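You operate a simulated robot arm through the tools that you are given. There is no shell and no other tool.

You are at the controls of a simulated two-armed robot. One attempt, no reset.

TASK
Set the warm well to 65 C, stand the herb rice pan in it and probe the rice.
Fine: Use the probe on the well counter, lay it back and close the lid.
Where things are to end (x, y in the base frame): pan within 60 mm of [720, 330].

It is judged by the outcome, as a careful person would: the job done as asked, and still so three seconds after it is handed in. It fails if anything else is knocked over, pushed out of place, dropped, spilled or broken. A push-on lid holds only when it is set on centred and level and pressed home; a screw cap is set on level and turned clockwise until tight.

THE ROBOT
Two 7-joint arms with two-finger grippers on one trunk that stands fixed in place. Base frame: the origin is at the foot of the trunk, x ahead of it, y to its left, z up; the work surface is at about z = 880. Units: mm, degrees, N and s.
The left shoulder is at [30, 175, 1298], the right one opposite. With the tool pointing down near the work surface each hand reaches from about 100 to 820 mm from the base axis, measured 20 degrees to its own side. Payload 2.94 kg a hand.
Tool frame (each hand has its own): the origin (TCP) lies between the finger pads and is the grasp point; the fingertips stand 30 mm ahead of it; z points along the fingers, y is the line along which they close. Largest opening 138 mm; the body of the gripper starts 109 mm behind the TCP.
Orientation is that of the tool frame in the base frame, as a unit quaternion [x, y, z, w]. With the fingers straight down and closing along the base's y, the tool's x points along the base's -x, its y along +y and its z along -z.

THE INTERFACE
- The arms move only by the tool jog_arm. It takes "left_commands", "right_commands" or both (then of equal length, played together; a hand with none holds still); each is a list of rows, each a list of 7 numbers: the shift along the tool's x, y, z in units of 50 mm (1.0 is 50 mm), then the turn, a rotation vector about the tool's x, y, z in units of 5 degrees (1.0 is 5 degrees), then the closure in counts, from 0 (fully open) to 255 (shut). In form: [[x, y, z, wx, wy, wz, claw], ...]. A call has 1 to 20 rows; each row shifts and turns the commanded pose from where the row before left it, along the tool's axes as they then stand. A call with a number of a shift or a turn outside -1 to 1 is refused whole. Rows are played at 5 a second. More than 50 mm and 8.6 degrees between two rows, or a gripper value outside its range, and nothing of the call is played. A pose out of reach is approached as far as the arm can. The call stops where the force on the tool passes 40 N (or 10 N more than at its start, if that is more) or the arm is blocked; 0.2 s more then pass. The fingers move at their own pace and stop on an object; they squeeze with about 32 N. The grip force told is the motor's: it shows also when the fingers shut on nothing. Time passes only in rows, and 0.2 s behind the last, so rows that do not move let the fingers close. It gives the time, the measured TCP pose, the force on the tool (base axes), the opening and the grip force at its end, in the units of the frame above (readings bear some noise), with the torque about the TCP (base axes, N m) and any sound that the robot's microphone picked up.
- Cameras (640 x 400 px; columns grow to the right, rows downward): "scene" is now at [58.4, 33.1, 1748.4]; the picture's right is [0.39, -0.92, 0.00], its down [-0.80, -0.33, -0.50] and it looks along [0.46, 0.19, -0.87] (base axes); focal length 298 px, centre (320, 200). "left" rides on the left gripper at [71, -19, -146] in its tool frame; the picture's right is [0.26, 0.97, 0.00], its down [-0.85, 0.23, -0.48] and it looks along [-0.46, 0.12, 0.88] (tool axes); focal length 280 px, centre (320, 200). "right" rides on the right gripper at [71, 19, -146] in its tool frame; the picture's right is [-0.26, 0.97, 0.00], its down [-0.85, -0.23, -0.48] and it looks along [-0.46, -0.13, 0.88] (tool axes); focal length 280 px, centre (320, 200). There is no depth. A picture from a camera that has moved, and an enlarged one, comes with that camera's place and axes in the base frame and with its lens. The place of the scene camera against the robot may be out by one fixed shift of up to 18 mm in any direction.
- grab_frame(camera): a new picture of that camera. It takes no simulated time.
- move_column(by): slides the trunk up (or, below 0, down) by that many mm; the arms and the scene camera ride with it, the base frame stays. It gives what a move gives, with no picture.
- pan_tilt(pan, tilt): turns the head with the scene camera to pan (to the left, within 120 degrees either way) and tilt (down, from -29 to 69), counted from straight ahead of the robot. It gives what a move gives.
- inspect(camera, box): a new picture of the part [left, top, right, bottom] of that camera's present view, enlarged. It takes no simulated time.
- job_done(): hands the job in; it is judged then, once.

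Places have to be worked out from the pictures, the camera data and where the tool is seen. Open the grippers and draw the arms clear of the work before you hand the job in, unless the task says otherwise.

The tools are called after "Call:" by a JSON object that holds its "method" and its "body". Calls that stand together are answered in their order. jog_arm: Moves the arms, as the interface text tells. Its arguments: {"type":"object","properties":{"left_commands":{"type":"array"},"right_commands":{"type":"array"}},"required":[]} The other tools are called the same way: move_column (by) slides the trunk up or down; pan_tilt (pan, tilt) turns the head that bears the scene camera; grab_frame (camera) takes a picture; inspect (camera, box) takes an enlarged picture of a part of a camera's view; job_done () hands the job in.

At the start:

```text
t: 0.0
left_tool_pos: [385.6, 485.7, 1334.8]
left_tcp_rot: [0.0, 1.0, 0.0, 0.0]
left_ft_force: [-0.8, 0.4, -0.2]
left_moment: [0.03, 0.01, 0.0]
left_finger_gap: 137.8
left_gripper_force: 0.0
right_tool_pos: [509.6, -5.8, 1359.5]
right_tcp_rot: [0.0, 1.0, 0.0, -0.001]
right_ft_force: [0.0, 1.0, 0.5]
right_moment: [0.0, -0.01, 0.01]
right_finger_gap: 138.1
right_gripper_force: 0.1
trunk travel left (down, up): [-469.0, 265.0]
head pan, tilt: [22.7, 60.0]
```

scene: 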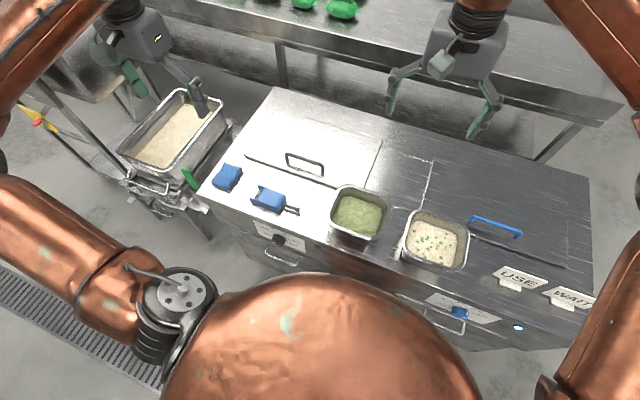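
right: 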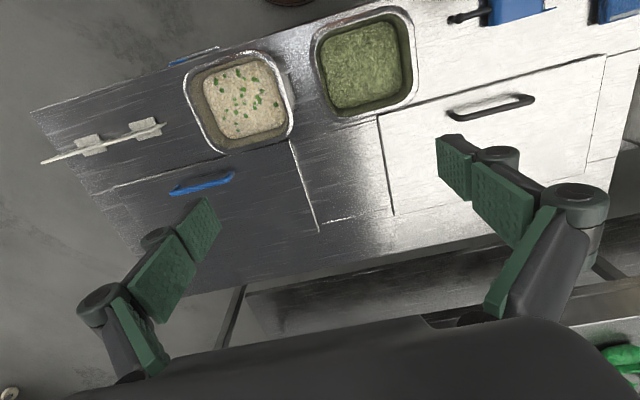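
left: 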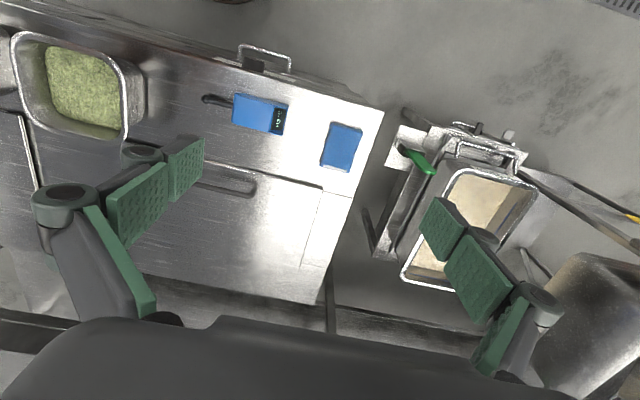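

I'll start with close looks at the counter, its front panels and controls before I move anything.

Call:
{"method": "inspect", "body": {"camera": "scene", "box": [190, 130, 400, 270]}}

Call:
{"method": "inspect", "body": {"camera": "scene", "box": [390, 190, 600, 350]}}

Call:
{"method": "inspect", "body": {"camera": "left", "box": [190, 30, 400, 210]}}

Call:
{"method": "inspect", "body": {"camera": "right", "box": [30, 0, 420, 240]}}

```text
2.86 times, centred on (295, 200) of scene
camera zoom: at [58.4, 33.1, 1748.4], right [0.39, -0.92, 0.0], down [-0.8, -0.33, -0.5], along [0.46, 0.19, -0.87], focal length 850 px, centre (391, 200)
```

zoom: 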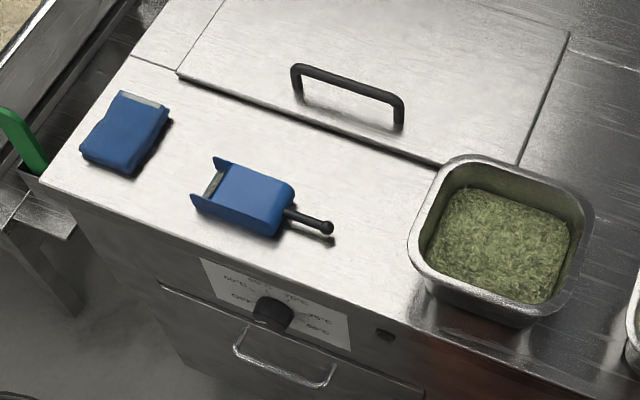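

```text
2.50 times, centred on (495, 270) of scene
camera zoom: at [58.4, 33.1, 1748.4], right [0.39, -0.92, 0.0], down [-0.8, -0.33, -0.5], along [0.46, 0.19, -0.87], focal length 744 px, centre (-118, 25)
```

zoom: 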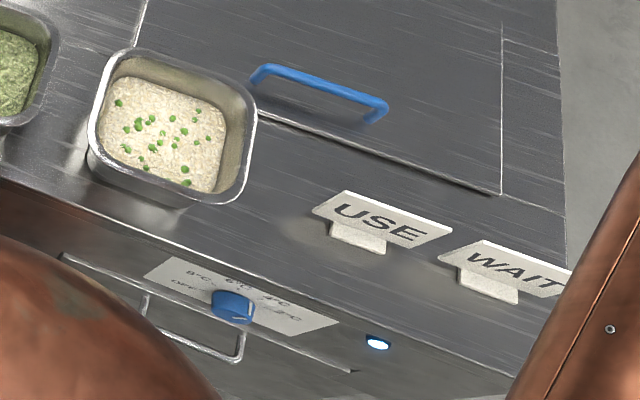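

```text
2.22 times, centred on (295, 120) of left
camera zoom: at [315.0, 466.4, 1482.1], right [-0.26, 0.97, 0.0], down [0.85, 0.23, 0.48], along [0.46, 0.12, -0.88], focal length 623 px, centre (376, 378)
```

zoom: 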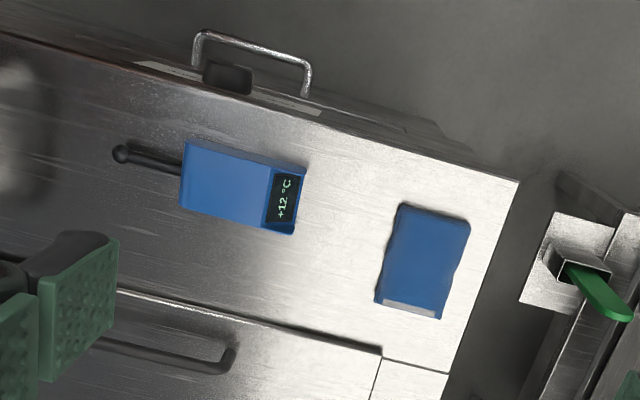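

```text
1.64 times, centred on (225, 120) of right
camera zoom: at [440.3, 13.6, 1505.7], right [0.26, 0.97, 0.0], down [0.85, -0.23, 0.48], along [0.46, -0.12, -0.88], focal length 460 px, centre (476, 331)
```

zoom: 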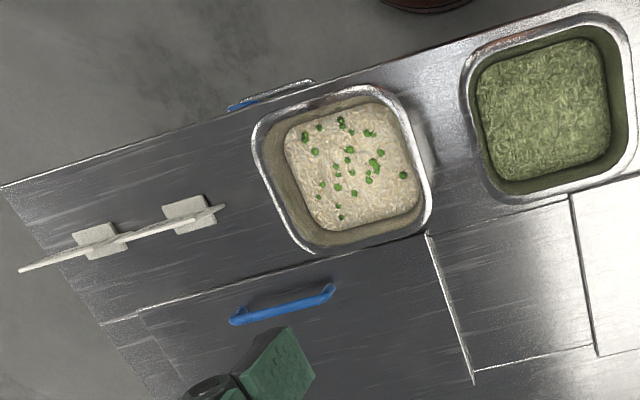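

The counter looks axis-aligned. The warm well (black handle and knob) is centred near (720, 328), and its dial is on the front face near y≈320. I'll bring the left wrist camera in front to read the dial, and zoom in on the pans.

Call:
{"method": "jog_arm", "body": {"left_commands": [[0.425, -0.3875, 0.5875, 0, 0, 0, 0], [0.425, -0.3875, 0.5875, 0, 0, 0, 0], [0.425, -0.3875, 0.5875, 0, 0, 0, 0], [0.425, -0.3875, 0.5875, 0, 0, 0, 0], [0.425, -0.3875, 0.5875, 0, 0, 0, 0], [0.425, -0.3875, 0.5875, 0, 0, 0, 0], [0.425, -0.3875, 0.5875, 0, 0, 0, 0], [0.425, -0.3875, 0.5875, 0, 0, 0, 0], [0, 0, 0, 0, -1, 0, 0], [0, 0, 0, 0, -1, 0, 0], [0, 0, 0, 0, -1, 0, 0], [0, 0, 0, 0, -1, 0, 0], [0, 0, 0, 0, -1, 0, 0], [0, 0, 0, 0, -1, 0, 0]]}}

Call:
{"method": "inspect", "body": {"camera": "right", "box": [170, 0, 430, 160]}}

Call:
{"method": "grab_frame", "body": {"camera": "left"}}

Call:
{"method": "grab_frame", "body": {"camera": "scene"}}

```text
t: 3.0
left_tool_pos: [436.9, 428.6, 1196.3]
left_tcp_rot: [0.0, 0.966, -0.001, 0.258]
left_ft_force: [0.4, 0.7, -0.2]
left_moment: [-0.02, 0.02, -0.04]
left_finger_gap: 138.0
left_gripper_force: 0.1
left hand out of reach, approached as far as the arm can: row 5, 6, 7, 8, 9, 10, 11, 12, 13, 14
right_tool_pos: [509.8, -5.5, 1360.4]
right_tcp_rot: [0.0, 1.0, 0.0, -0.001]
right_ft_force: [-0.5, 0.1, 0.4]
right_moment: [-0.02, -0.01, 0.02]
right_finger_gap: 137.9
right_gripper_force: 0.0
trunk travel left (down, up): [-469.0, 265.0]
head pan, tilt: [22.7, 60.0]
```

```text
2.46 times, centred on (300, 80) of right
camera zoom: at [439.9, 14.4, 1505.9], right [0.26, 0.97, 0.0], down [0.85, -0.23, 0.48], along [0.46, -0.12, -0.88], focal length 690 px, centre (369, 495)
```

zoom: 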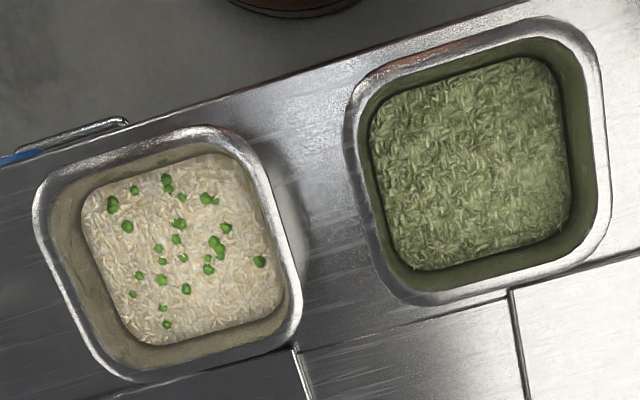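

```text
taken
camera left: at [302.6, 409.3, 1289.5], right [-0.23, 0.96, -0.13], down [0.5, 0.23, 0.83], along [0.84, 0.12, -0.53], focal length 280 px, centre (320, 200)
```

left: 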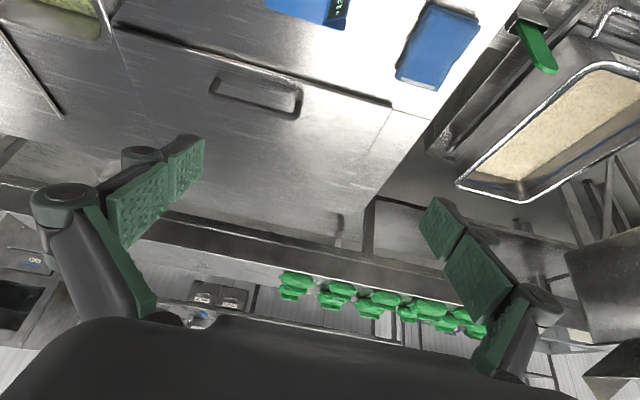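

```text
taken
camera scene: at [57.9, 34.0, 1748.4], right [0.39, -0.92, 0.0], down [-0.8, -0.33, -0.5], along [0.46, 0.19, -0.87], focal length 298 px, centre (320, 200)
```

scene: 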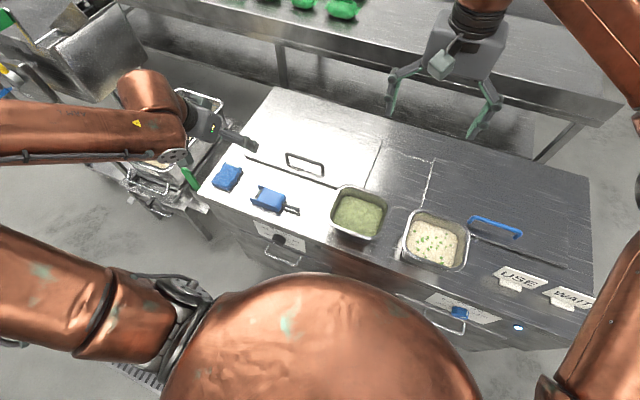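

The green pan looks like rice tinted green all the way through, and the other like white rice with peas; I'll check that closely later. The left hand was asked for a pose too close in, so I'll send a null row to see what pose it holds as its command.

Call:
{"method": "jog_arm", "body": {"left_commands": [[0, 0, 0, 0, 0, 0, 0]]}}

```text
t: 3.4
left_tool_pos: [436.0, 428.0, 1197.6]
left_tcp_rot: [0.0, 0.966, -0.002, 0.257]
left_ft_force: [-0.6, 0.1, -0.4]
left_moment: [0.01, 0.0, 0.01]
left_finger_gap: 138.3
left_gripper_force: 0.1
right_tool_pos: [509.7, -6.3, 1360.1]
right_tcp_rot: [0.0, 1.0, 0.001, 0.0]
right_ft_force: [0.1, 0.7, -0.7]
right_moment: [-0.02, 0.01, 0.01]
right_finger_gap: 137.8
right_gripper_force: 0.0
trunk travel left (down, up): [-469.0, 265.0]
head pan, tilt: [22.7, 60.0]
```

The command resets to the measured pose. I'll raise the trunk to give the arm folding room in front of the counter.

Call:
{"method": "move_column", "body": {"by": 150}}

Call:
{"method": "jog_arm", "body": {"left_commands": [[0, 0, 0, 0, 1, 0, 0], [0, 0, 0, 0, 1, 0, 0], [0, 0, 0, 0, 1, 0, 0], [0.7, -0.2, 0.5, 0, 0, 0, 0], [0.7, -0.2, 0.5, 0, 0, 0, 0], [0.6, -0.2, 0.7, 0, 0, 0, 0], [0.6, -0.2, 0.7, 0, 0, 0, 0], [0.5, -0.2, 0.8, 0, 0, 0, 0], [0.5, -0.2, 0.8, 0, 0, 0, 0], [0.5, -0.2, 0.8, 0, 0, 0, 0]]}}

Call:
{"method": "grab_frame", "body": {"camera": "left"}}

Call:
{"method": "grab_frame", "body": {"camera": "scene"}}

```text
t: 5.2
left_tool_pos: [437.0, 427.3, 1346.5]
left_tcp_rot: [-0.001, 0.966, 0.001, 0.259]
left_ft_force: [-0.1, -0.2, 0.6]
left_moment: [-0.03, -0.02, 0.02]
left_finger_gap: 137.8
left_gripper_force: 0.0
right_tool_pos: [510.8, -5.8, 1509.3]
right_tcp_rot: [0.0, 1.0, 0.001, 0.0]
right_ft_force: [-0.3, 0.7, 0.0]
right_moment: [0.01, 0.0, -0.02]
right_finger_gap: 138.1
right_gripper_force: 0.0
trunk travel left (down, up): [-619.0, 115.0]
head pan, tilt: [22.7, 60.0]
```

```text
t: 7.3
left_tool_pos: [359.9, 389.4, 1101.8]
left_tcp_rot: [0.0, 0.991, -0.001, 0.131]
left_ft_force: [0.1, -0.2, 0.2]
left_moment: [-0.01, -0.05, 0.0]
left_finger_gap: 138.0
left_gripper_force: 0.0
left hand out of reach, approached as far as the arm can: row 5, 6, 7, 8
right_tool_pos: [509.0, -2.8, 1510.8]
right_tcp_rot: [-0.001, 1.0, 0.001, 0.001]
right_ft_force: [-0.3, 0.4, 0.8]
right_moment: [-0.04, 0.01, 0.01]
right_finger_gap: 137.9
right_gripper_force: 0.0
trunk travel left (down, up): [-619.0, 115.0]
head pan, tilt: [22.7, 60.0]
```

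```text
taken
camera left: at [252.6, 369.5, 1223.7], right [-0.25, 0.96, -0.07], down [0.69, 0.23, 0.68], along [0.67, 0.12, -0.73], focal length 280 px, centre (320, 200)
```

left: 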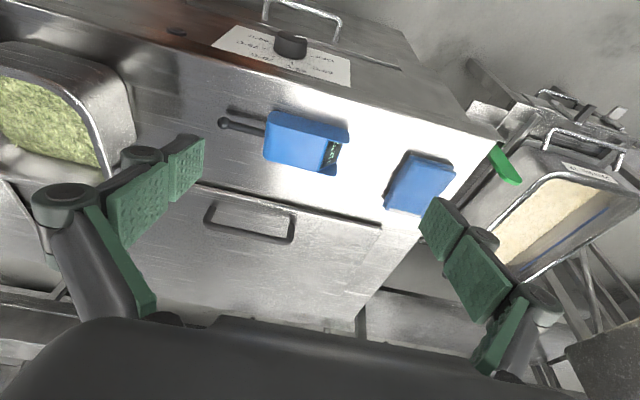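

```text
taken
camera scene: at [37.1, 36.5, 1898.2], right [0.39, -0.92, 0.0], down [-0.8, -0.34, -0.5], along [0.46, 0.19, -0.87], focal length 298 px, centre (320, 200)
```

scene: 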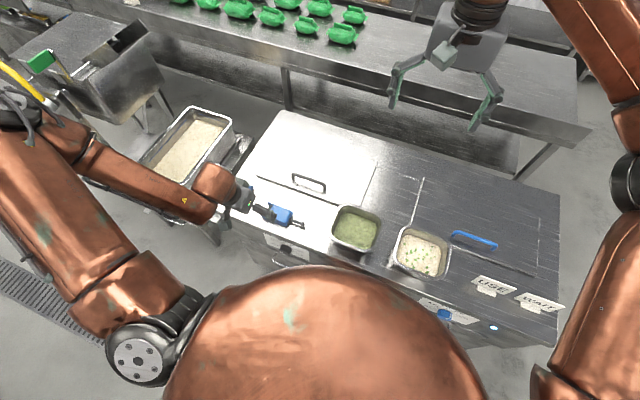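

The dial is now at the top of the left camera's view. I'll bring the hand lower and nearer the trunk to read it.

Call:
{"method": "jog_arm", "body": {"left_commands": [[0.8, -0.2, 0.3, 0, 0, 0, 0], [0.8, -0.2, 0.3, 0, 0, 0, 0], [0.8, -0.2, 0.3, 0, 0, 0, 0], [0, 0, 0, 0, -1, 0, 0]]}}

Call:
{"method": "grab_frame", "body": {"camera": "left"}}

```text
t: 8.3
left_tool_pos: [254.9, 372.4, 1049.1]
left_tcp_rot: [0.0, 0.985, -0.002, 0.174]
left_ft_force: [-0.3, 0.1, -0.1]
left_moment: [-0.05, -0.07, -0.01]
left_finger_gap: 137.8
left_gripper_force: 0.0
left hand out of reach, approached as far as the arm can: row 3, 4
right_tool_pos: [506.4, -1.5, 1511.4]
right_tcp_rot: [-0.001, 1.0, -0.001, 0.002]
right_ft_force: [-0.7, 0.9, 0.3]
right_moment: [-0.1, -0.09, -0.01]
right_finger_gap: 137.9
right_gripper_force: 0.0
trunk travel left (down, up): [-619.0, 115.0]
head pan, tilt: [22.7, 60.0]
```

```text
taken
camera left: at [138.8, 353.1, 1162.2], right [-0.25, 0.96, -0.09], down [0.63, 0.23, 0.74], along [0.73, 0.12, -0.67], focal length 280 px, centre (320, 200)
```

left: 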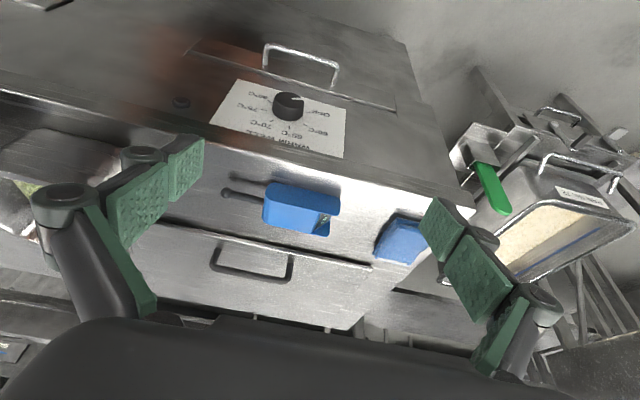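

Call:
{"method": "inspect", "body": {"camera": "left", "box": [160, 60, 400, 170]}}

Call:
{"method": "inspect", "body": {"camera": "left", "box": [200, 160, 460, 300]}}

Call:
{"method": "inspect", "body": {"camera": "left", "box": [420, 80, 640, 260]}}

Call:
{"method": "inspect", "body": {"camera": "scene", "box": [240, 130, 480, 290]}}

```text
2.67 times, centred on (280, 115) of left
camera zoom: at [138.8, 353.1, 1162.2], right [-0.25, 0.96, -0.09], down [0.63, 0.23, 0.74], along [0.73, 0.12, -0.67], focal length 748 px, centre (427, 427)
```

zoom: 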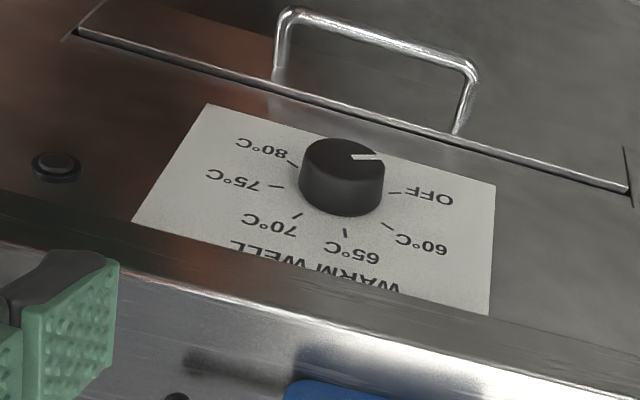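

```text
2.46 times, centred on (330, 230) of left
camera zoom: at [138.8, 353.1, 1162.2], right [-0.25, 0.96, -0.09], down [0.63, 0.23, 0.74], along [0.73, 0.12, -0.67], focal length 690 px, centre (295, 126)
```

zoom: 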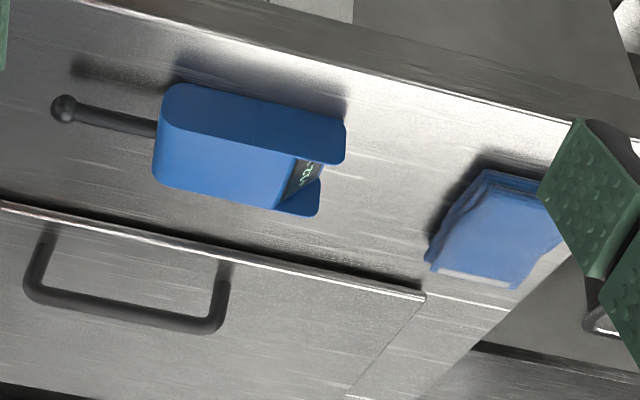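

```text
2.22 times, centred on (530, 170) of left
camera zoom: at [138.8, 353.1, 1162.2], right [-0.25, 0.96, -0.09], down [0.63, 0.23, 0.74], along [0.73, 0.12, -0.67], focal length 623 px, centre (-147, 267)
```

zoom: 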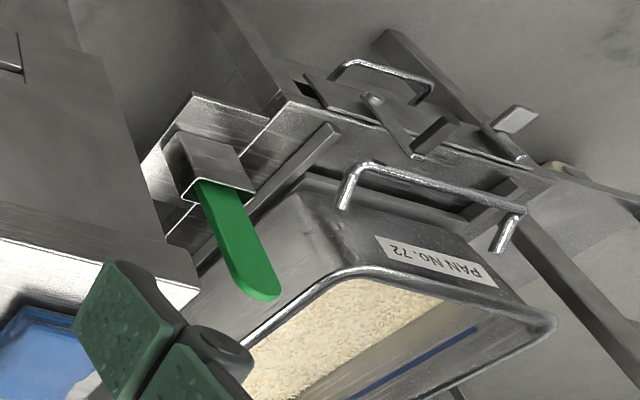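

```text
2.50 times, centred on (360, 210) of scene
camera zoom: at [34.1, 37.7, 1898.3], right [0.39, -0.92, 0.0], down [-0.8, -0.34, -0.5], along [0.46, 0.19, -0.87], focal length 744 px, centre (220, 175)
```

zoom: 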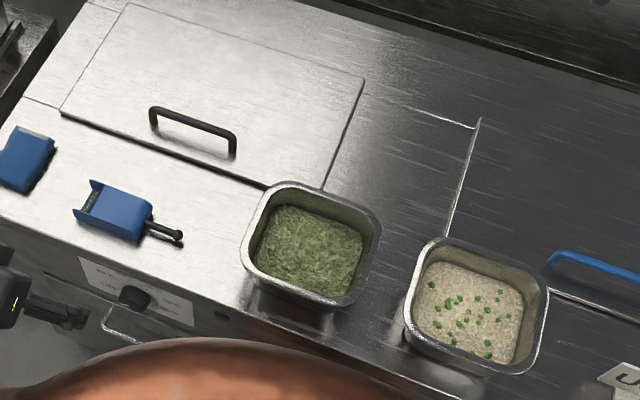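

The dial reads OFF on the robot's left, then clockwise 60, 65, 70, 75, 80, and 65 sits about 105° clockwise of OFF. The knob centre is near (365, 324, 772). Before acting, I'll move the right arm aside and put the left camera over the pan and lid to measure them.

Call:
{"method": "jog_arm", "body": {"right_commands": [[0, -1, 0, 0, 0, 0, 0], [0, -1, 0, 0, 0, 0, 0], [0, -1, 0, 0, 0, 0, 0], [0, -1, 0, 0, 0, 0, 0], [0, -1, 0, 0, 0, 0, 0], [0, 0, 0, 0, 0, 0, 0], [0, 0, 0, 0, 0, 0, 0], [0, 0, 0, 0, 0, 0, 0]], "left_commands": [[0, 0, -1, 0, 1, 0, 0], [0, 0, -1, 0, 1, 0, 0], [-0.5, -0.5, -0.3, 0, 1, 0, 0], [-0.5, -0.8, 0, 0, 1, 0, 0], [-0.5, -0.8, 0, 0, 0, 0, 0], [-0.3, -0.9, 0, 0, 0, 0, 0], [0, -1, 0, 0, 0, 0, 0], [0, -1, 0, 0, 0, 0, 0]]}}

Call:
{"method": "grab_frame", "body": {"camera": "left"}}

Call:
{"method": "grab_frame", "body": {"camera": "scene"}}

```text
t: 10.2
left_tool_pos: [330.6, 284.7, 1081.1]
left_tcp_rot: [-0.012, 1.0, -0.01, 0.024]
left_ft_force: [-0.1, 1.0, 1.1]
left_moment: [0.05, 0.01, 0.0]
left_finger_gap: 137.7
left_gripper_force: 0.0
left hand out of reach, approached as far as the arm can: row 1, 2, 3, 4, 5, 6, 7, 8
right_tool_pos: [511.3, -253.0, 1511.9]
right_tcp_rot: [0.0, 1.0, 0.002, 0.0]
right_ft_force: [1.0, 0.7, -0.3]
right_moment: [0.05, 0.02, 0.0]
right_finger_gap: 137.9
right_gripper_force: 0.1
trunk travel left (down, up): [-619.0, 115.0]
head pan, tilt: [22.7, 60.0]
```

```text
taken
camera left: at [253.1, 265.5, 1225.5], right [-0.28, 0.96, -0.03], down [0.82, 0.26, 0.51], along [0.5, 0.12, -0.86], focal length 280 px, centre (320, 200)
```

left: 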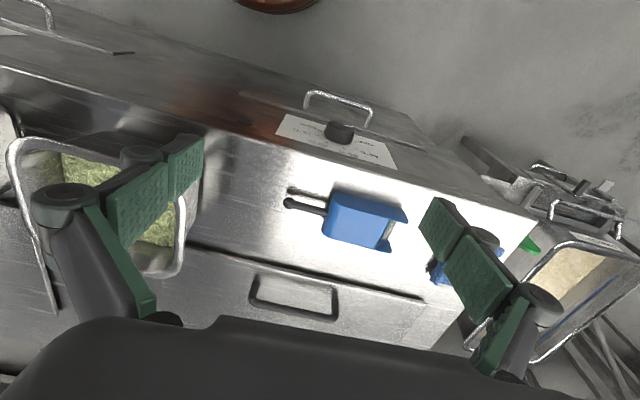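

```text
taken
camera scene: at [39.5, 30.6, 1898.2], right [0.39, -0.92, 0.0], down [-0.8, -0.33, -0.5], along [0.46, 0.19, -0.87], focal length 298 px, centre (320, 200)
```

scene: 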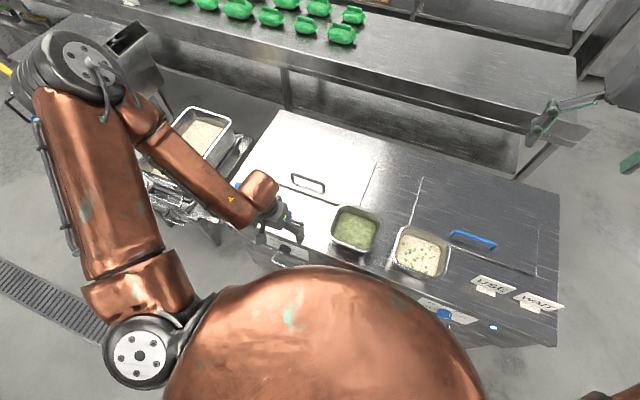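

The left arm can't work that close in at this height. I'll move it forward and up to look down at the lid, pan and probe.

Call:
{"method": "jog_arm", "body": {"left_commands": [[-0.7, 0, -0.6, 0, 0, 0, 0], [-0.7, 0, -0.6, 0, 0, 0, 0], [-0.7, 0, -0.6, 0, 0, 0, 0], [-0.7, 0, -0.6, 0, 0, 0, 0], [-0.7, 0, 0, 0, 0, 0, 0], [0, 0, 0, 0, 0, 0, 0]]}}

Call:
{"method": "grab_frame", "body": {"camera": "left"}}

```text
t: 11.6
left_tool_pos: [497.7, 289.2, 1212.1]
left_tcp_rot: [-0.011, 1.0, -0.012, 0.026]
left_ft_force: [-0.8, 0.3, -0.1]
left_moment: [0.02, -0.01, 0.0]
left_finger_gap: 138.1
left_gripper_force: 0.1
right_tool_pos: [510.7, -253.7, 1512.7]
right_tcp_rot: [0.0, 1.0, 0.002, 0.0]
right_ft_force: [0.2, 0.3, -0.2]
right_moment: [0.01, -0.03, -0.01]
right_finger_gap: 138.3
right_gripper_force: 0.1
trunk travel left (down, up): [-619.0, 115.0]
head pan, tilt: [22.7, 60.0]
```

```text
taken
camera left: at [420.7, 271.9, 1354.8], right [-0.28, 0.96, -0.04], down [0.82, 0.26, 0.51], along [0.5, 0.11, -0.86], focal length 280 px, centre (320, 200)
```

left: 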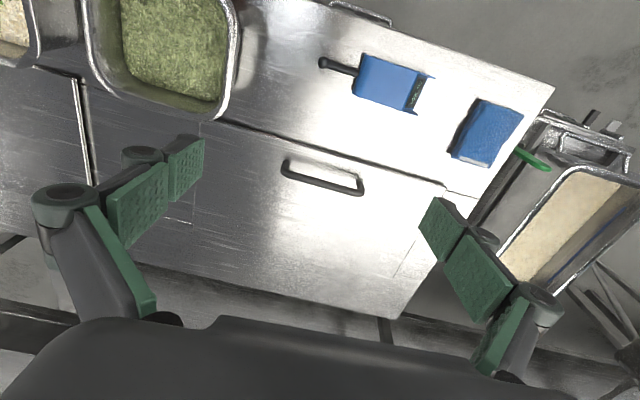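

The lid looks hinged at the back, with its handle near the front edge. I'll bring the right camera over the green pan to measure it.

Call:
{"method": "jog_arm", "body": {"right_commands": [[0.4, 0.5, 0.5, 0, 0, 0, 0], [0.4, 0.5, 0.5, 0, 0, 0, 0], [0.4, 0.5, 0.5, 0, 0, 0, 0], [0.4, 0.5, 0.5, 0, 0, 0, 0], [0.2, 0.5, 0.5, 0, 0, 0, 0], [0.2, 0.5, 0.5, 0, 0, 0, 0], [0.2, 0.5, 0.5, 0, 0, 0, 0], [0, 0, 0, 0, 0, 0, 0]]}}

Call:
{"method": "grab_frame", "body": {"camera": "right"}}

Call:
{"method": "grab_frame", "body": {"camera": "scene"}}

```text
t: 13.3
left_tool_pos: [498.8, 287.5, 1211.3]
left_tcp_rot: [-0.012, 1.0, -0.011, 0.023]
left_ft_force: [0.3, 0.0, 0.5]
left_moment: [0.04, 0.01, -0.02]
left_finger_gap: 137.8
left_gripper_force: 0.1
right_tool_pos: [399.0, -80.5, 1333.5]
right_tcp_rot: [0.0, 1.0, 0.001, 0.001]
right_ft_force: [-0.1, -0.8, 0.0]
right_moment: [0.0, 0.02, 0.05]
right_finger_gap: 138.3
right_gripper_force: 0.0
trunk travel left (down, up): [-619.0, 115.0]
head pan, tilt: [22.7, 60.0]
```

```text
taken
camera right: at [328.5, -61.7, 1480.0], right [0.26, 0.96, 0.0], down [0.85, -0.23, 0.48], along [0.46, -0.12, -0.88], focal length 280 px, centre (320, 200)
```

right: 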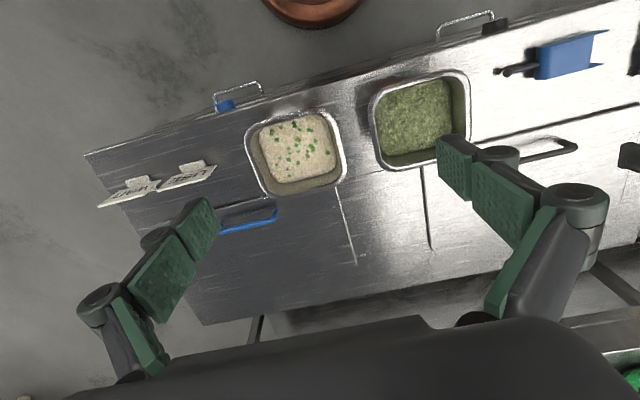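

```text
taken
camera scene: at [38.6, 31.5, 1898.2], right [0.39, -0.92, 0.0], down [-0.8, -0.33, -0.5], along [0.46, 0.19, -0.87], focal length 298 px, centre (320, 200)
```

scene: 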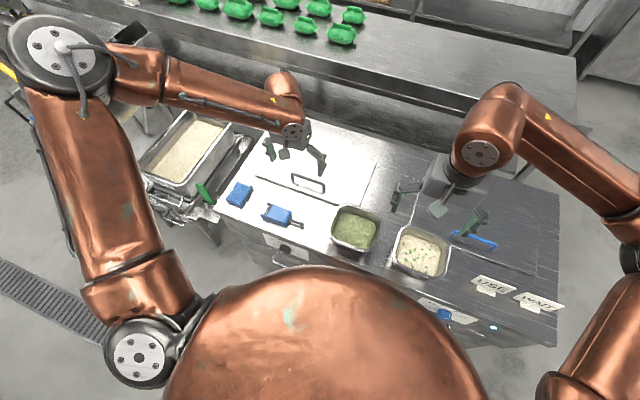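

Call:
{"method": "inspect", "body": {"camera": "right", "box": [340, 40, 500, 190]}}

Call:
{"method": "inspect", "body": {"camera": "right", "box": [220, 80, 380, 230]}}

Call:
{"method": "inspect", "body": {"camera": "left", "box": [300, 20, 560, 220]}}

Call:
{"method": "inspect", "body": {"camera": "left", "box": [170, 110, 430, 340]}}

```text
2.67 times, centred on (420, 115) of right
camera zoom: at [328.5, -61.7, 1480.0], right [0.26, 0.96, 0.0], down [0.85, -0.23, 0.48], along [0.46, -0.12, -0.88], focal length 748 px, centre (53, 427)
```

zoom: 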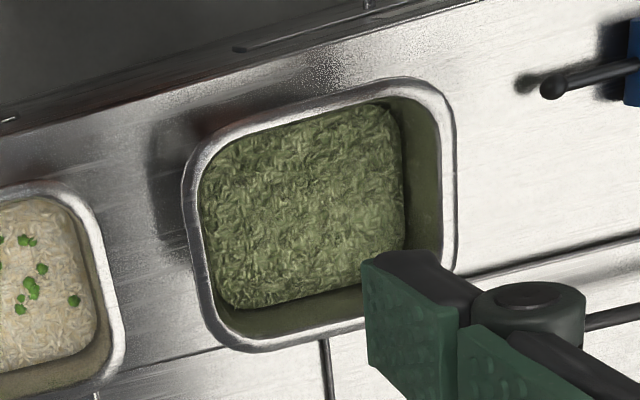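

```text
2.67 times, centred on (300, 155) of right
camera zoom: at [328.5, -61.7, 1480.0], right [0.26, 0.96, 0.0], down [0.85, -0.23, 0.48], along [0.46, -0.12, -0.88], focal length 748 px, centre (373, 320)
```

zoom: 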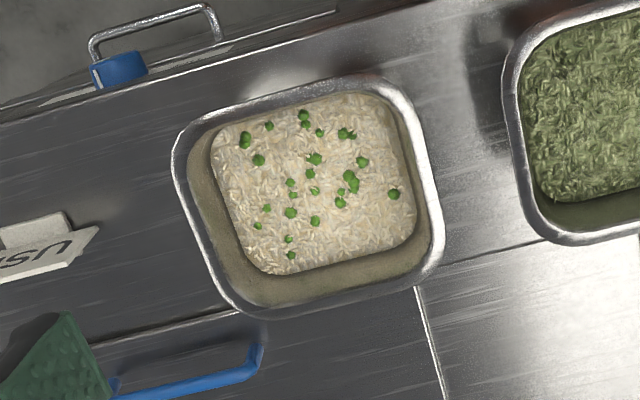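

```text
2.00 times, centred on (430, 120) of left
camera zoom: at [421.5, 270.9, 1354.4], right [-0.28, 0.96, -0.04], down [0.82, 0.26, 0.51], along [0.5, 0.12, -0.86], focal length 561 px, centre (100, 360)
```

zoom: 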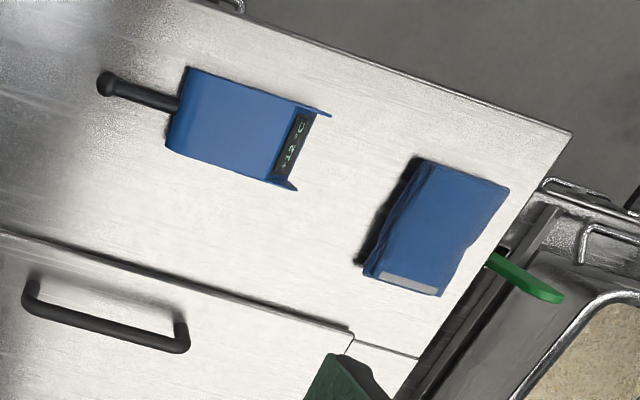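

```text
1.74 times, centred on (300, 225) of left
camera zoom: at [421.5, 270.9, 1354.4], right [-0.28, 0.96, -0.04], down [0.82, 0.26, 0.51], along [0.5, 0.12, -0.86], focal length 488 px, centre (355, 156)
```

zoom: 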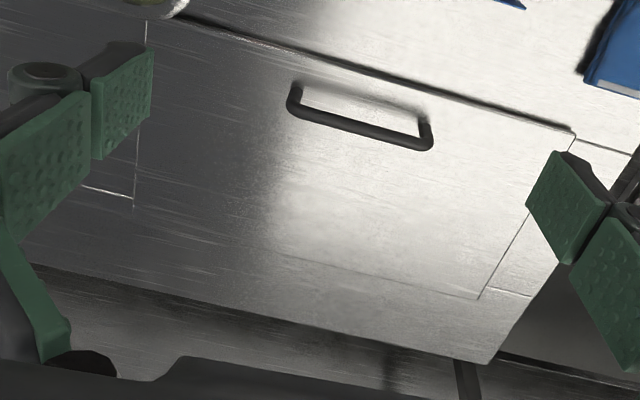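

The pan measures about 176×162 mm with its rim near z≈960, so it needs a two-handed rim grip. The lid's handle bar is near (634, 328, 928). First the dial: I'll bring the left hand in front of the counter, tilted toward the knob, and view it close up.

Call:
{"method": "jog_arm", "body": {"left_commands": [[0.5, 0.28, 0.45, 0, 0, 0, 0], [0.5, 0.28, 0.45, 0, 0, 0, 0], [0.5, 0.28, 0.45, 0, 0, 0, 0], [0.5, 0.28, 0.45, 0, 0, 0, 0], [0.5, 0.28, 0.45, 0, 0, 0, 0], [0.5, 0.28, 0.45, 0, 0, 0, 0], [0.5, 0.28, 0.45, 0, 0, 0, 0], [0, 0, 0, 1, 0, 0, 0], [0, 0, 0, 1, 0, 0, 0], [0, 0, 0, 1, 0, 0, 0], [0, 0, 0, 1, 0, 0, 0], [0, 0, 0, 1, 0, 0, 0], [0, 0, 0, 1, 0, 0, 0]]}}

Call:
{"method": "grab_frame", "body": {"camera": "left"}}

```text
t: 16.1
left_tool_pos: [328.1, 381.8, 1041.4]
left_tcp_rot: [-0.005, 0.963, -0.269, 0.027]
left_ft_force: [0.6, 0.0, -0.4]
left_moment: [-0.01, 0.03, 0.03]
left_finger_gap: 137.9
left_gripper_force: 0.1
right_tool_pos: [399.6, -81.1, 1334.6]
right_tcp_rot: [0.0, 1.0, 0.0, -0.001]
right_ft_force: [-1.4, 0.2, -0.1]
right_moment: [0.01, 0.01, 0.0]
right_finger_gap: 137.7
right_gripper_force: 0.0
trunk travel left (down, up): [-619.0, 115.0]
head pan, tilt: [22.7, 60.0]
```

```text
taken
camera left: at [250.4, 439.0, 1173.4], right [-0.26, 0.82, -0.51], down [0.82, 0.46, 0.33], along [0.51, -0.34, -0.79], focal length 280 px, centre (320, 200)
```

left: 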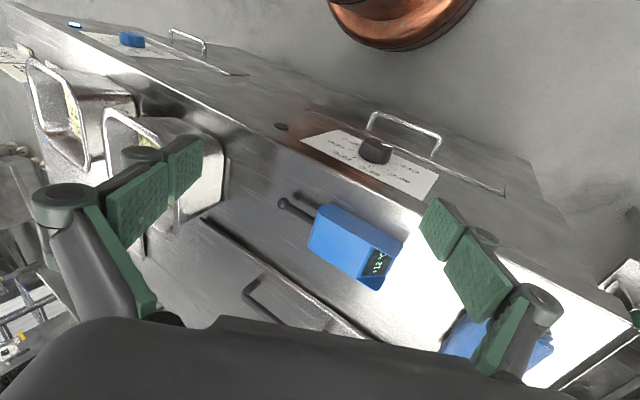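

Call:
{"method": "jog_arm", "body": {"left_commands": [[0.3, 0.42, 0.57, 0, 0, 0, 0], [0.3, 0.42, 0.57, 0, 0, 0, 0], [0.3, 0.42, 0.57, 0, 0, 0, 0], [0.3, 0.42, 0.57, 0, 0, 0, 0], [0, 0, 0, 0, 0, 0, 0]]}}

Call:
{"method": "grab_frame", "body": {"camera": "left"}}

```text
t: 17.4
left_tool_pos: [279.5, 392.3, 1031.2]
left_tcp_rot: [-0.005, 0.963, -0.268, 0.029]
left_ft_force: [0.8, 0.2, 0.3]
left_moment: [0.01, 0.02, -0.02]
left_finger_gap: 138.4
left_gripper_force: 0.1
left hand out of reach, approached as far as the arm can: row 1, 2, 3, 4
right_tool_pos: [397.7, -82.0, 1334.3]
right_tcp_rot: [0.0, 1.0, 0.002, 0.0]
right_ft_force: [-0.2, -0.1, 0.0]
right_moment: [0.03, 0.02, 0.0]
right_finger_gap: 138.1
right_gripper_force: 0.0
trunk travel left (down, up): [-619.0, 115.0]
head pan, tilt: [22.7, 60.0]
```

```text
taken
camera left: at [200.2, 448.2, 1163.5], right [-0.26, 0.82, -0.51], down [0.82, 0.46, 0.33], along [0.51, -0.33, -0.79], focal length 280 px, centre (320, 200)
```

left: 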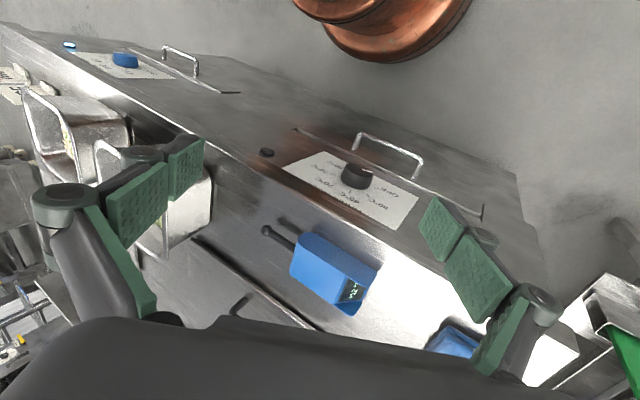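

The tilted pose is stuck at a joint limit. I'll straighten the tool and check that it reaches straight down in front of the counter.

Call:
{"method": "jog_arm", "body": {"left_commands": [[0, 0, -0.3, -1, 0, 0, 0], [0, 0, -0.3, -1, 0, 0, 0], [0, 0, 0, -1, 0, 0, 0], [0, 0, 0, -1, 0, 0, 0], [0, 0, 0, -1, 0, 0, 0], [0, 0, 0, -1, 0, 0, 0], [0, -0.4, 0.6, 0, 0, 0, 0], [0, -0.4, 0.6, 0, 0, 0, 0], [0, -0.4, 0.6, 0, 0, 0, 0], [0, 0, 0.6, 0, 0, 0, 0], [0, 0, 0.6, 0, 0, 0, 0], [0, 0, 0, 0, 0, 0, 0]]}}

Call:
{"method": "grab_frame", "body": {"camera": "left"}}

Call:
{"method": "grab_frame", "body": {"camera": "scene"}}

```text
t: 19.9
left_tool_pos: [278.4, 374.5, 1021.1]
left_tcp_rot: [-0.011, 1.0, -0.012, 0.025]
left_ft_force: [0.3, -0.8, 0.2]
left_moment: [-0.02, -0.01, 0.01]
left_finger_gap: 138.0
left_gripper_force: 0.0
left hand out of reach, approached as far as the arm can: row 8, 9, 10, 11
right_tool_pos: [399.5, -79.1, 1334.2]
right_tcp_rot: [-0.001, 1.0, 0.001, 0.0]
right_ft_force: [-0.2, -0.1, -0.1]
right_moment: [-0.05, 0.02, 0.01]
right_finger_gap: 137.9
right_gripper_force: 0.0
trunk travel left (down, up): [-619.0, 115.0]
head pan, tilt: [22.7, 60.0]
```

```text
taken
camera left: at [199.7, 356.8, 1163.6], right [-0.28, 0.96, -0.04], down [0.82, 0.26, 0.51], along [0.5, 0.11, -0.86], focal length 280 px, centre (320, 200)
```

left: 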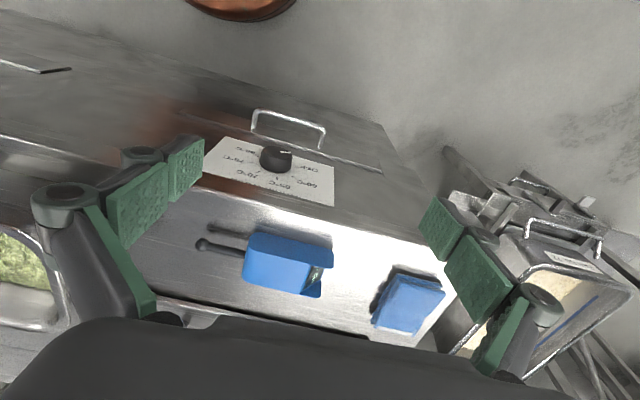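

```text
taken
camera scene: at [38.9, 33.4, 1898.2], right [0.39, -0.92, 0.0], down [-0.8, -0.33, -0.5], along [0.46, 0.19, -0.87], focal length 298 px, centre (320, 200)
```

scene: 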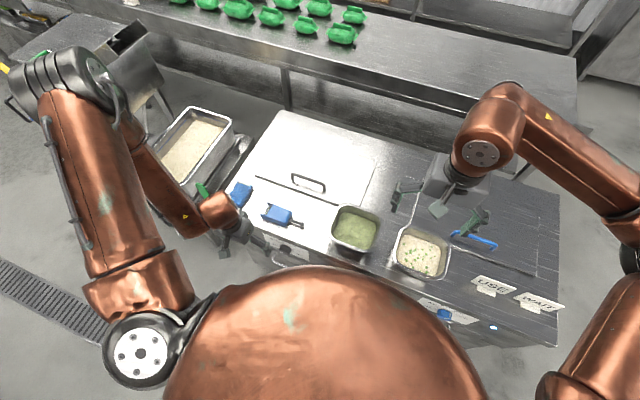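

The left arm is wedged in an awkward fold. The right arm reaches across to the dial less folded, and clockwise turning suits it, so I'll draw the left away and bring the right in.

Call:
{"method": "jog_arm", "body": {"left_commands": [[-0.3, 0.3, -0.375, 0, 0, 0, 0], [-0.3, 0.3, -0.375, 0, 0, 0, 0], [-0.3, 0.3, -0.375, 0, 0, 0, 0], [-0.3, 0.3, -0.375, 0, 0, 0, 0], [-0.3, 0.3, -0.375, 0, 0, 0, 0], [-0.3, 0.3, -0.375, 0, 0, 0, 0], [-0.3, 0.3, -0.375, 0, 0, 0, 0], [-0.3, 0.3, -0.375, 0, 0, 0, 0]], "right_commands": [[0.175, 0.575, 0.585, 0, 0, 0, 0], [0.175, 0.575, 0.585, 0, 0, 0, 0], [0.175, 0.575, 0.585, 0, 0, 0, 0], [0.175, 0.575, 0.585, 0, 0, 0, 0], [0.175, 0.575, 0.585, 0, 0, 0, 0], [0.175, 0.575, 0.585, 0, 0, 0, 0], [0.175, 0.575, 0.585, 0, 0, 0, 0], [0.175, 0.575, 0.585, 0, 0, 0, 0]]}}

Call:
{"method": "grab_frame", "body": {"camera": "right"}}

Call:
{"method": "grab_frame", "body": {"camera": "scene"}}

```text
t: 21.8
left_tool_pos: [388.8, 501.7, 1175.5]
left_tcp_rot: [-0.011, 1.0, -0.013, 0.024]
left_ft_force: [-0.5, 0.8, -0.6]
left_moment: [-0.07, 0.0, -0.01]
left_finger_gap: 137.9
left_gripper_force: 0.0
right_tool_pos: [329.6, 149.4, 1099.7]
right_tcp_rot: [0.0, 1.0, 0.0, 0.0]
right_ft_force: [0.0, 0.3, 0.5]
right_moment: [-0.03, 0.01, 0.0]
right_finger_gap: 138.1
right_gripper_force: 0.0
trunk travel left (down, up): [-619.0, 115.0]
head pan, tilt: [22.7, 60.0]
```

```text
taken
camera right: at [258.8, 169.8, 1245.6], right [0.26, 0.96, 0.0], down [0.85, -0.23, 0.48], along [0.46, -0.12, -0.88], focal length 280 px, centre (320, 200)
```

right: 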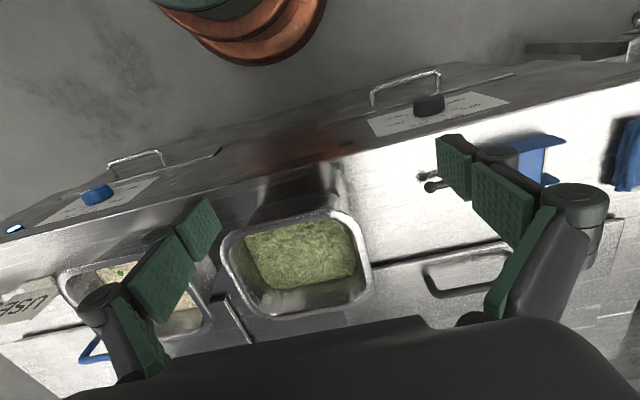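

```text
taken
camera scene: at [38.5, 36.5, 1898.2], right [0.39, -0.92, 0.0], down [-0.8, -0.34, -0.5], along [0.46, 0.19, -0.87], focal length 298 px, centre (320, 200)
```

scene: 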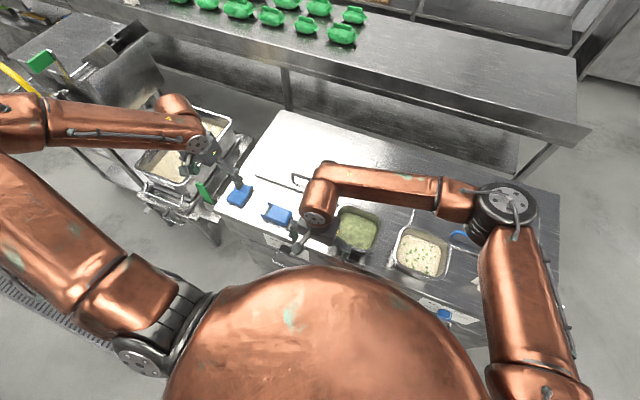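

Right arm moves freely. I'll bring it closer in front of the knob and view it.

Call:
{"method": "jog_arm", "body": {"right_commands": [[0.25, 0.55, 0.5, 0, 0, 0, 0], [0.25, 0.55, 0.5, 0, 0, 0, 0], [0.25, 0.55, 0.5, 0, 0, 0, 0], [0.25, 0.55, 0.5, 0, 0, 0, 0], [0, 0, 0.5, 0, 0, 0, 0], [0, 0, 0.0, 0, 0, 0, 0]]}}

Call:
{"method": "grab_frame", "body": {"camera": "right"}}

Call:
{"method": "inspect", "body": {"camera": "right", "box": [240, 60, 440, 185]}}

```text
t: 23.1
left_tool_pos: [389.1, 500.6, 1175.1]
left_tcp_rot: [-0.012, 1.0, -0.012, 0.025]
left_ft_force: [0.2, 0.1, 0.4]
left_moment: [0.0, -0.03, 0.03]
left_finger_gap: 138.1
left_gripper_force: 0.1
right_tool_pos: [278.8, 258.9, 977.9]
right_tcp_rot: [0.001, 1.0, 0.001, 0.0]
right_ft_force: [-0.3, -0.1, -0.2]
right_moment: [0.03, 0.0, -0.04]
right_finger_gap: 138.0
right_gripper_force: 0.1
trunk travel left (down, up): [-619.0, 115.0]
head pan, tilt: [22.7, 60.0]
```

```text
taken
camera right: at [209.2, 277.5, 1123.6], right [0.26, 0.97, 0.0], down [0.85, -0.23, 0.48], along [0.46, -0.12, -0.88], focal length 280 px, centre (320, 200)
```

right: 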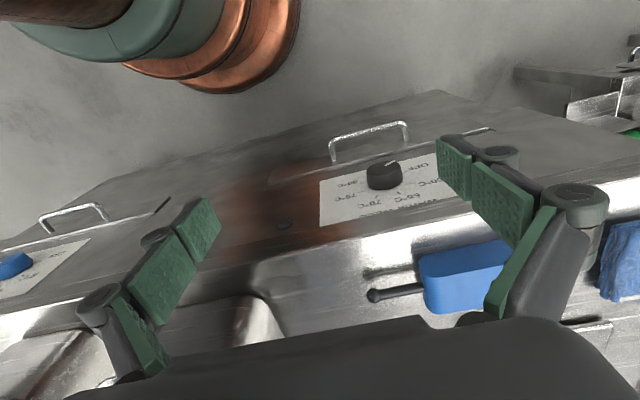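

```text
3.20 times, centred on (340, 122) of right
camera zoom: at [209.2, 277.5, 1123.6], right [0.26, 0.97, 0.0], down [0.85, -0.23, 0.48], along [0.46, -0.12, -0.88], focal length 897 px, centre (256, 448)
```

zoom: 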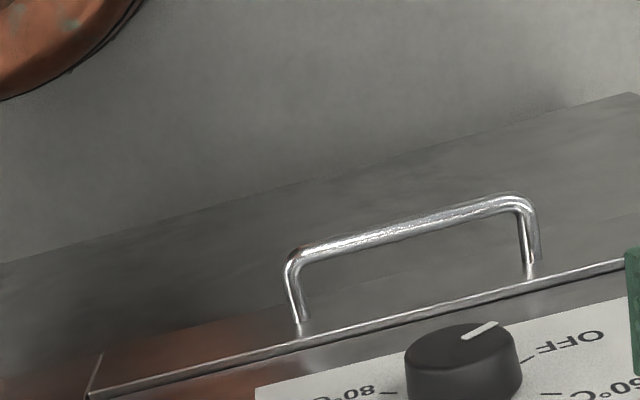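

Call:
{"method": "jog_arm", "body": {"right_commands": [[0, 0.4, 0.7, 0, 0, 0, 0], [0, 0.4, 0.7, 0, 0, 0, 0], [0, 0, 0.7, 0, -1, 0, 0], [0, 0, 0, 0, -1, 0, 0], [0, 0, 0, 0, -1, 0, 0], [0, 0, 0, 0, -1, 0, 0], [0, 0, 0, 0, -1, 0, 0], [0, 0, 0, 0, -1, 0, 0], [0, 0, 0, 0, 0, 0, 0]]}}

Call:
{"method": "grab_frame", "body": {"camera": "right"}}

Call:
{"method": "inspect", "body": {"camera": "right", "box": [240, 80, 440, 205]}}

```text
t: 25.4
left_tool_pos: [388.6, 500.4, 1173.4]
left_tcp_rot: [-0.011, 1.0, -0.013, 0.024]
left_ft_force: [0.8, -0.4, 0.0]
left_moment: [0.0, 0.03, 0.03]
left_finger_gap: 138.0
left_gripper_force: 0.0
right_tool_pos: [343.3, 226.2, 852.2]
right_tcp_rot: [0.025, 0.959, -0.04, 0.279]
right_ft_force: [0.6, 0.0, -0.6]
right_moment: [-0.01, 0.04, -0.03]
right_finger_gap: 137.8
right_gripper_force: 0.1
right hand out of reach, approached as far as the arm can: row 4, 7, 8
trunk travel left (down, up): [-619.0, 115.0]
head pan, tilt: [22.7, 60.0]
stopped in row 9 (right hand): the arm was blocked; the commanded pose is now the measured one
```

```text
taken
camera right: at [208.4, 260.3, 935.8], right [0.29, 0.95, 0.08], down [0.45, -0.21, 0.87], along [0.85, -0.21, -0.49], focal length 280 px, centre (320, 200)
```

right: 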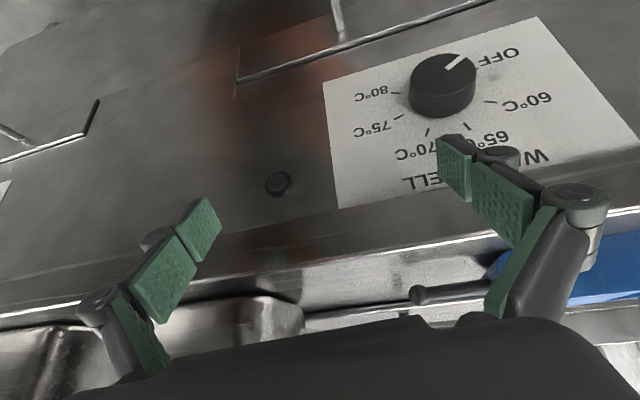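

```text
3.20 times, centred on (340, 142) of right
camera zoom: at [208.4, 260.3, 935.8], right [0.29, 0.95, 0.08], down [0.45, -0.21, 0.87], along [0.85, -0.21, -0.49], focal length 897 px, centre (256, 384)
```

zoom: 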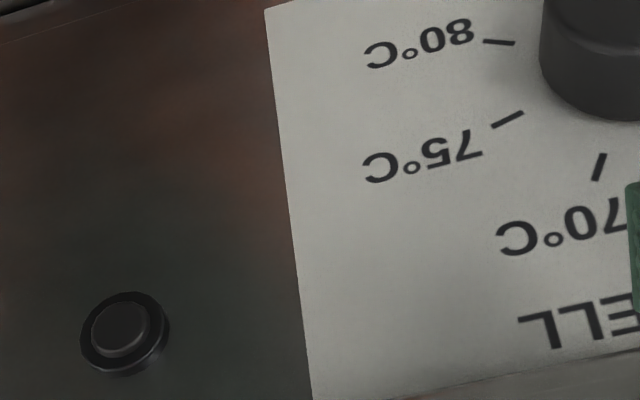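

Call:
{"method": "grab_frame", "body": {"camera": "scene"}}

Call:
{"method": "grab_frame", "body": {"camera": "left"}}

```text
taken
camera scene: at [39.0, 35.0, 1898.2], right [0.39, -0.92, 0.0], down [-0.8, -0.33, -0.5], along [0.46, 0.19, -0.87], focal length 298 px, centre (320, 200)
```

scene: 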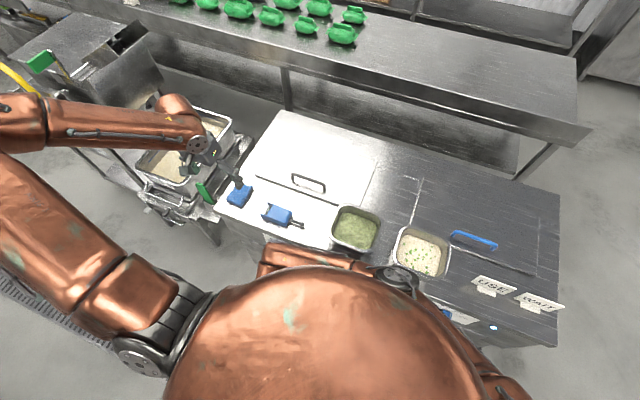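

```text
taken
camera left: at [310.5, 483.2, 1317.8], right [-0.28, 0.96, -0.04], down [0.82, 0.26, 0.51], along [0.5, 0.11, -0.86], focal length 280 px, centre (320, 200)
```

left: 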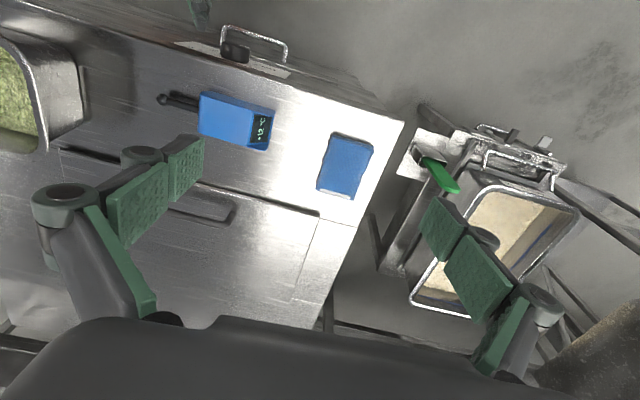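

Call:
{"method": "inspect", "body": {"camera": "scene", "box": [240, 190, 480, 340]}}

```text
2.67 times, centred on (360, 265) of scene
camera zoom: at [39.0, 35.0, 1898.2], right [0.39, -0.92, 0.0], down [-0.8, -0.33, -0.5], along [0.46, 0.19, -0.87], focal length 794 px, centre (213, 27)
```

zoom: 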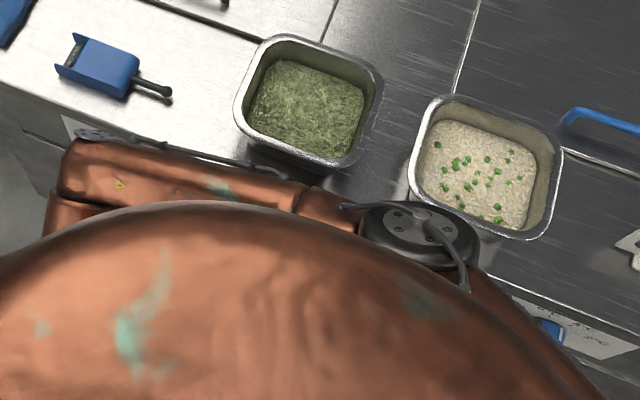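

Nothing on the counter has moved; pitching had folded the forearm into the belly. This view confirms the scale (65 is about 15° left of top). I'll zoom in on the knob for its exact place and pointer angle.

Call:
{"method": "inspect", "body": {"camera": "right", "box": [330, 20, 570, 170]}}

```text
2.67 times, centred on (450, 95) of right
camera zoom: at [208.4, 260.3, 935.8], right [0.29, 0.95, 0.08], down [0.45, -0.21, 0.87], along [0.85, -0.21, -0.49], focal length 748 px, centre (-27, 480)
```

zoom: 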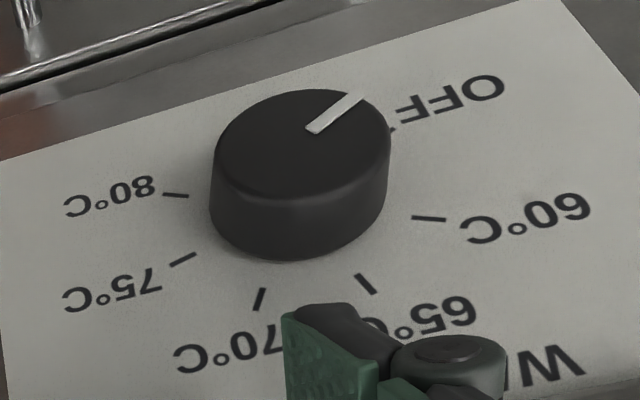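

The knob axis is at y≈322.5, z≈762, with its face at x≈368 and the panel at x≈392; the counter lip is at x≈380. I'll back out to a 10° pitched tool above and in front of the lip.

Call:
{"method": "jog_arm", "body": {"right_commands": [[0, 0, -0.3, -0.194, 0.9, -0.1, 0], [0, 0, -0.3, -0.194, 0.9, -0.1, 0], [0, 0, -0.3, -0.194, 0.9, -0.1, 0], [0, 0, 0, -0.194, 0.9, -0.1, 0], [0, 0, 0, -0.194, 0.9, -0.1, 0], [0, 0, 0, 0, 0, 0, 0]]}}

```text
t: 26.8
left_tool_pos: [387.7, 501.3, 1175.5]
left_tcp_rot: [-0.011, 1.0, -0.012, 0.025]
left_ft_force: [-0.8, -0.2, 0.5]
left_moment: [0.01, -0.02, 0.01]
left_finger_gap: 138.4
left_gripper_force: 0.1
right_tool_pos: [318.3, 231.0, 893.1]
right_tcp_rot: [-0.004, 0.996, 0.003, 0.084]
right_ft_force: [-0.5, -0.1, 0.5]
right_moment: [0.01, -0.04, 0.0]
right_finger_gap: 138.1
right_gripper_force: 0.0
trunk travel left (down, up): [-619.0, 115.0]
head pan, tilt: [22.7, 60.0]
```

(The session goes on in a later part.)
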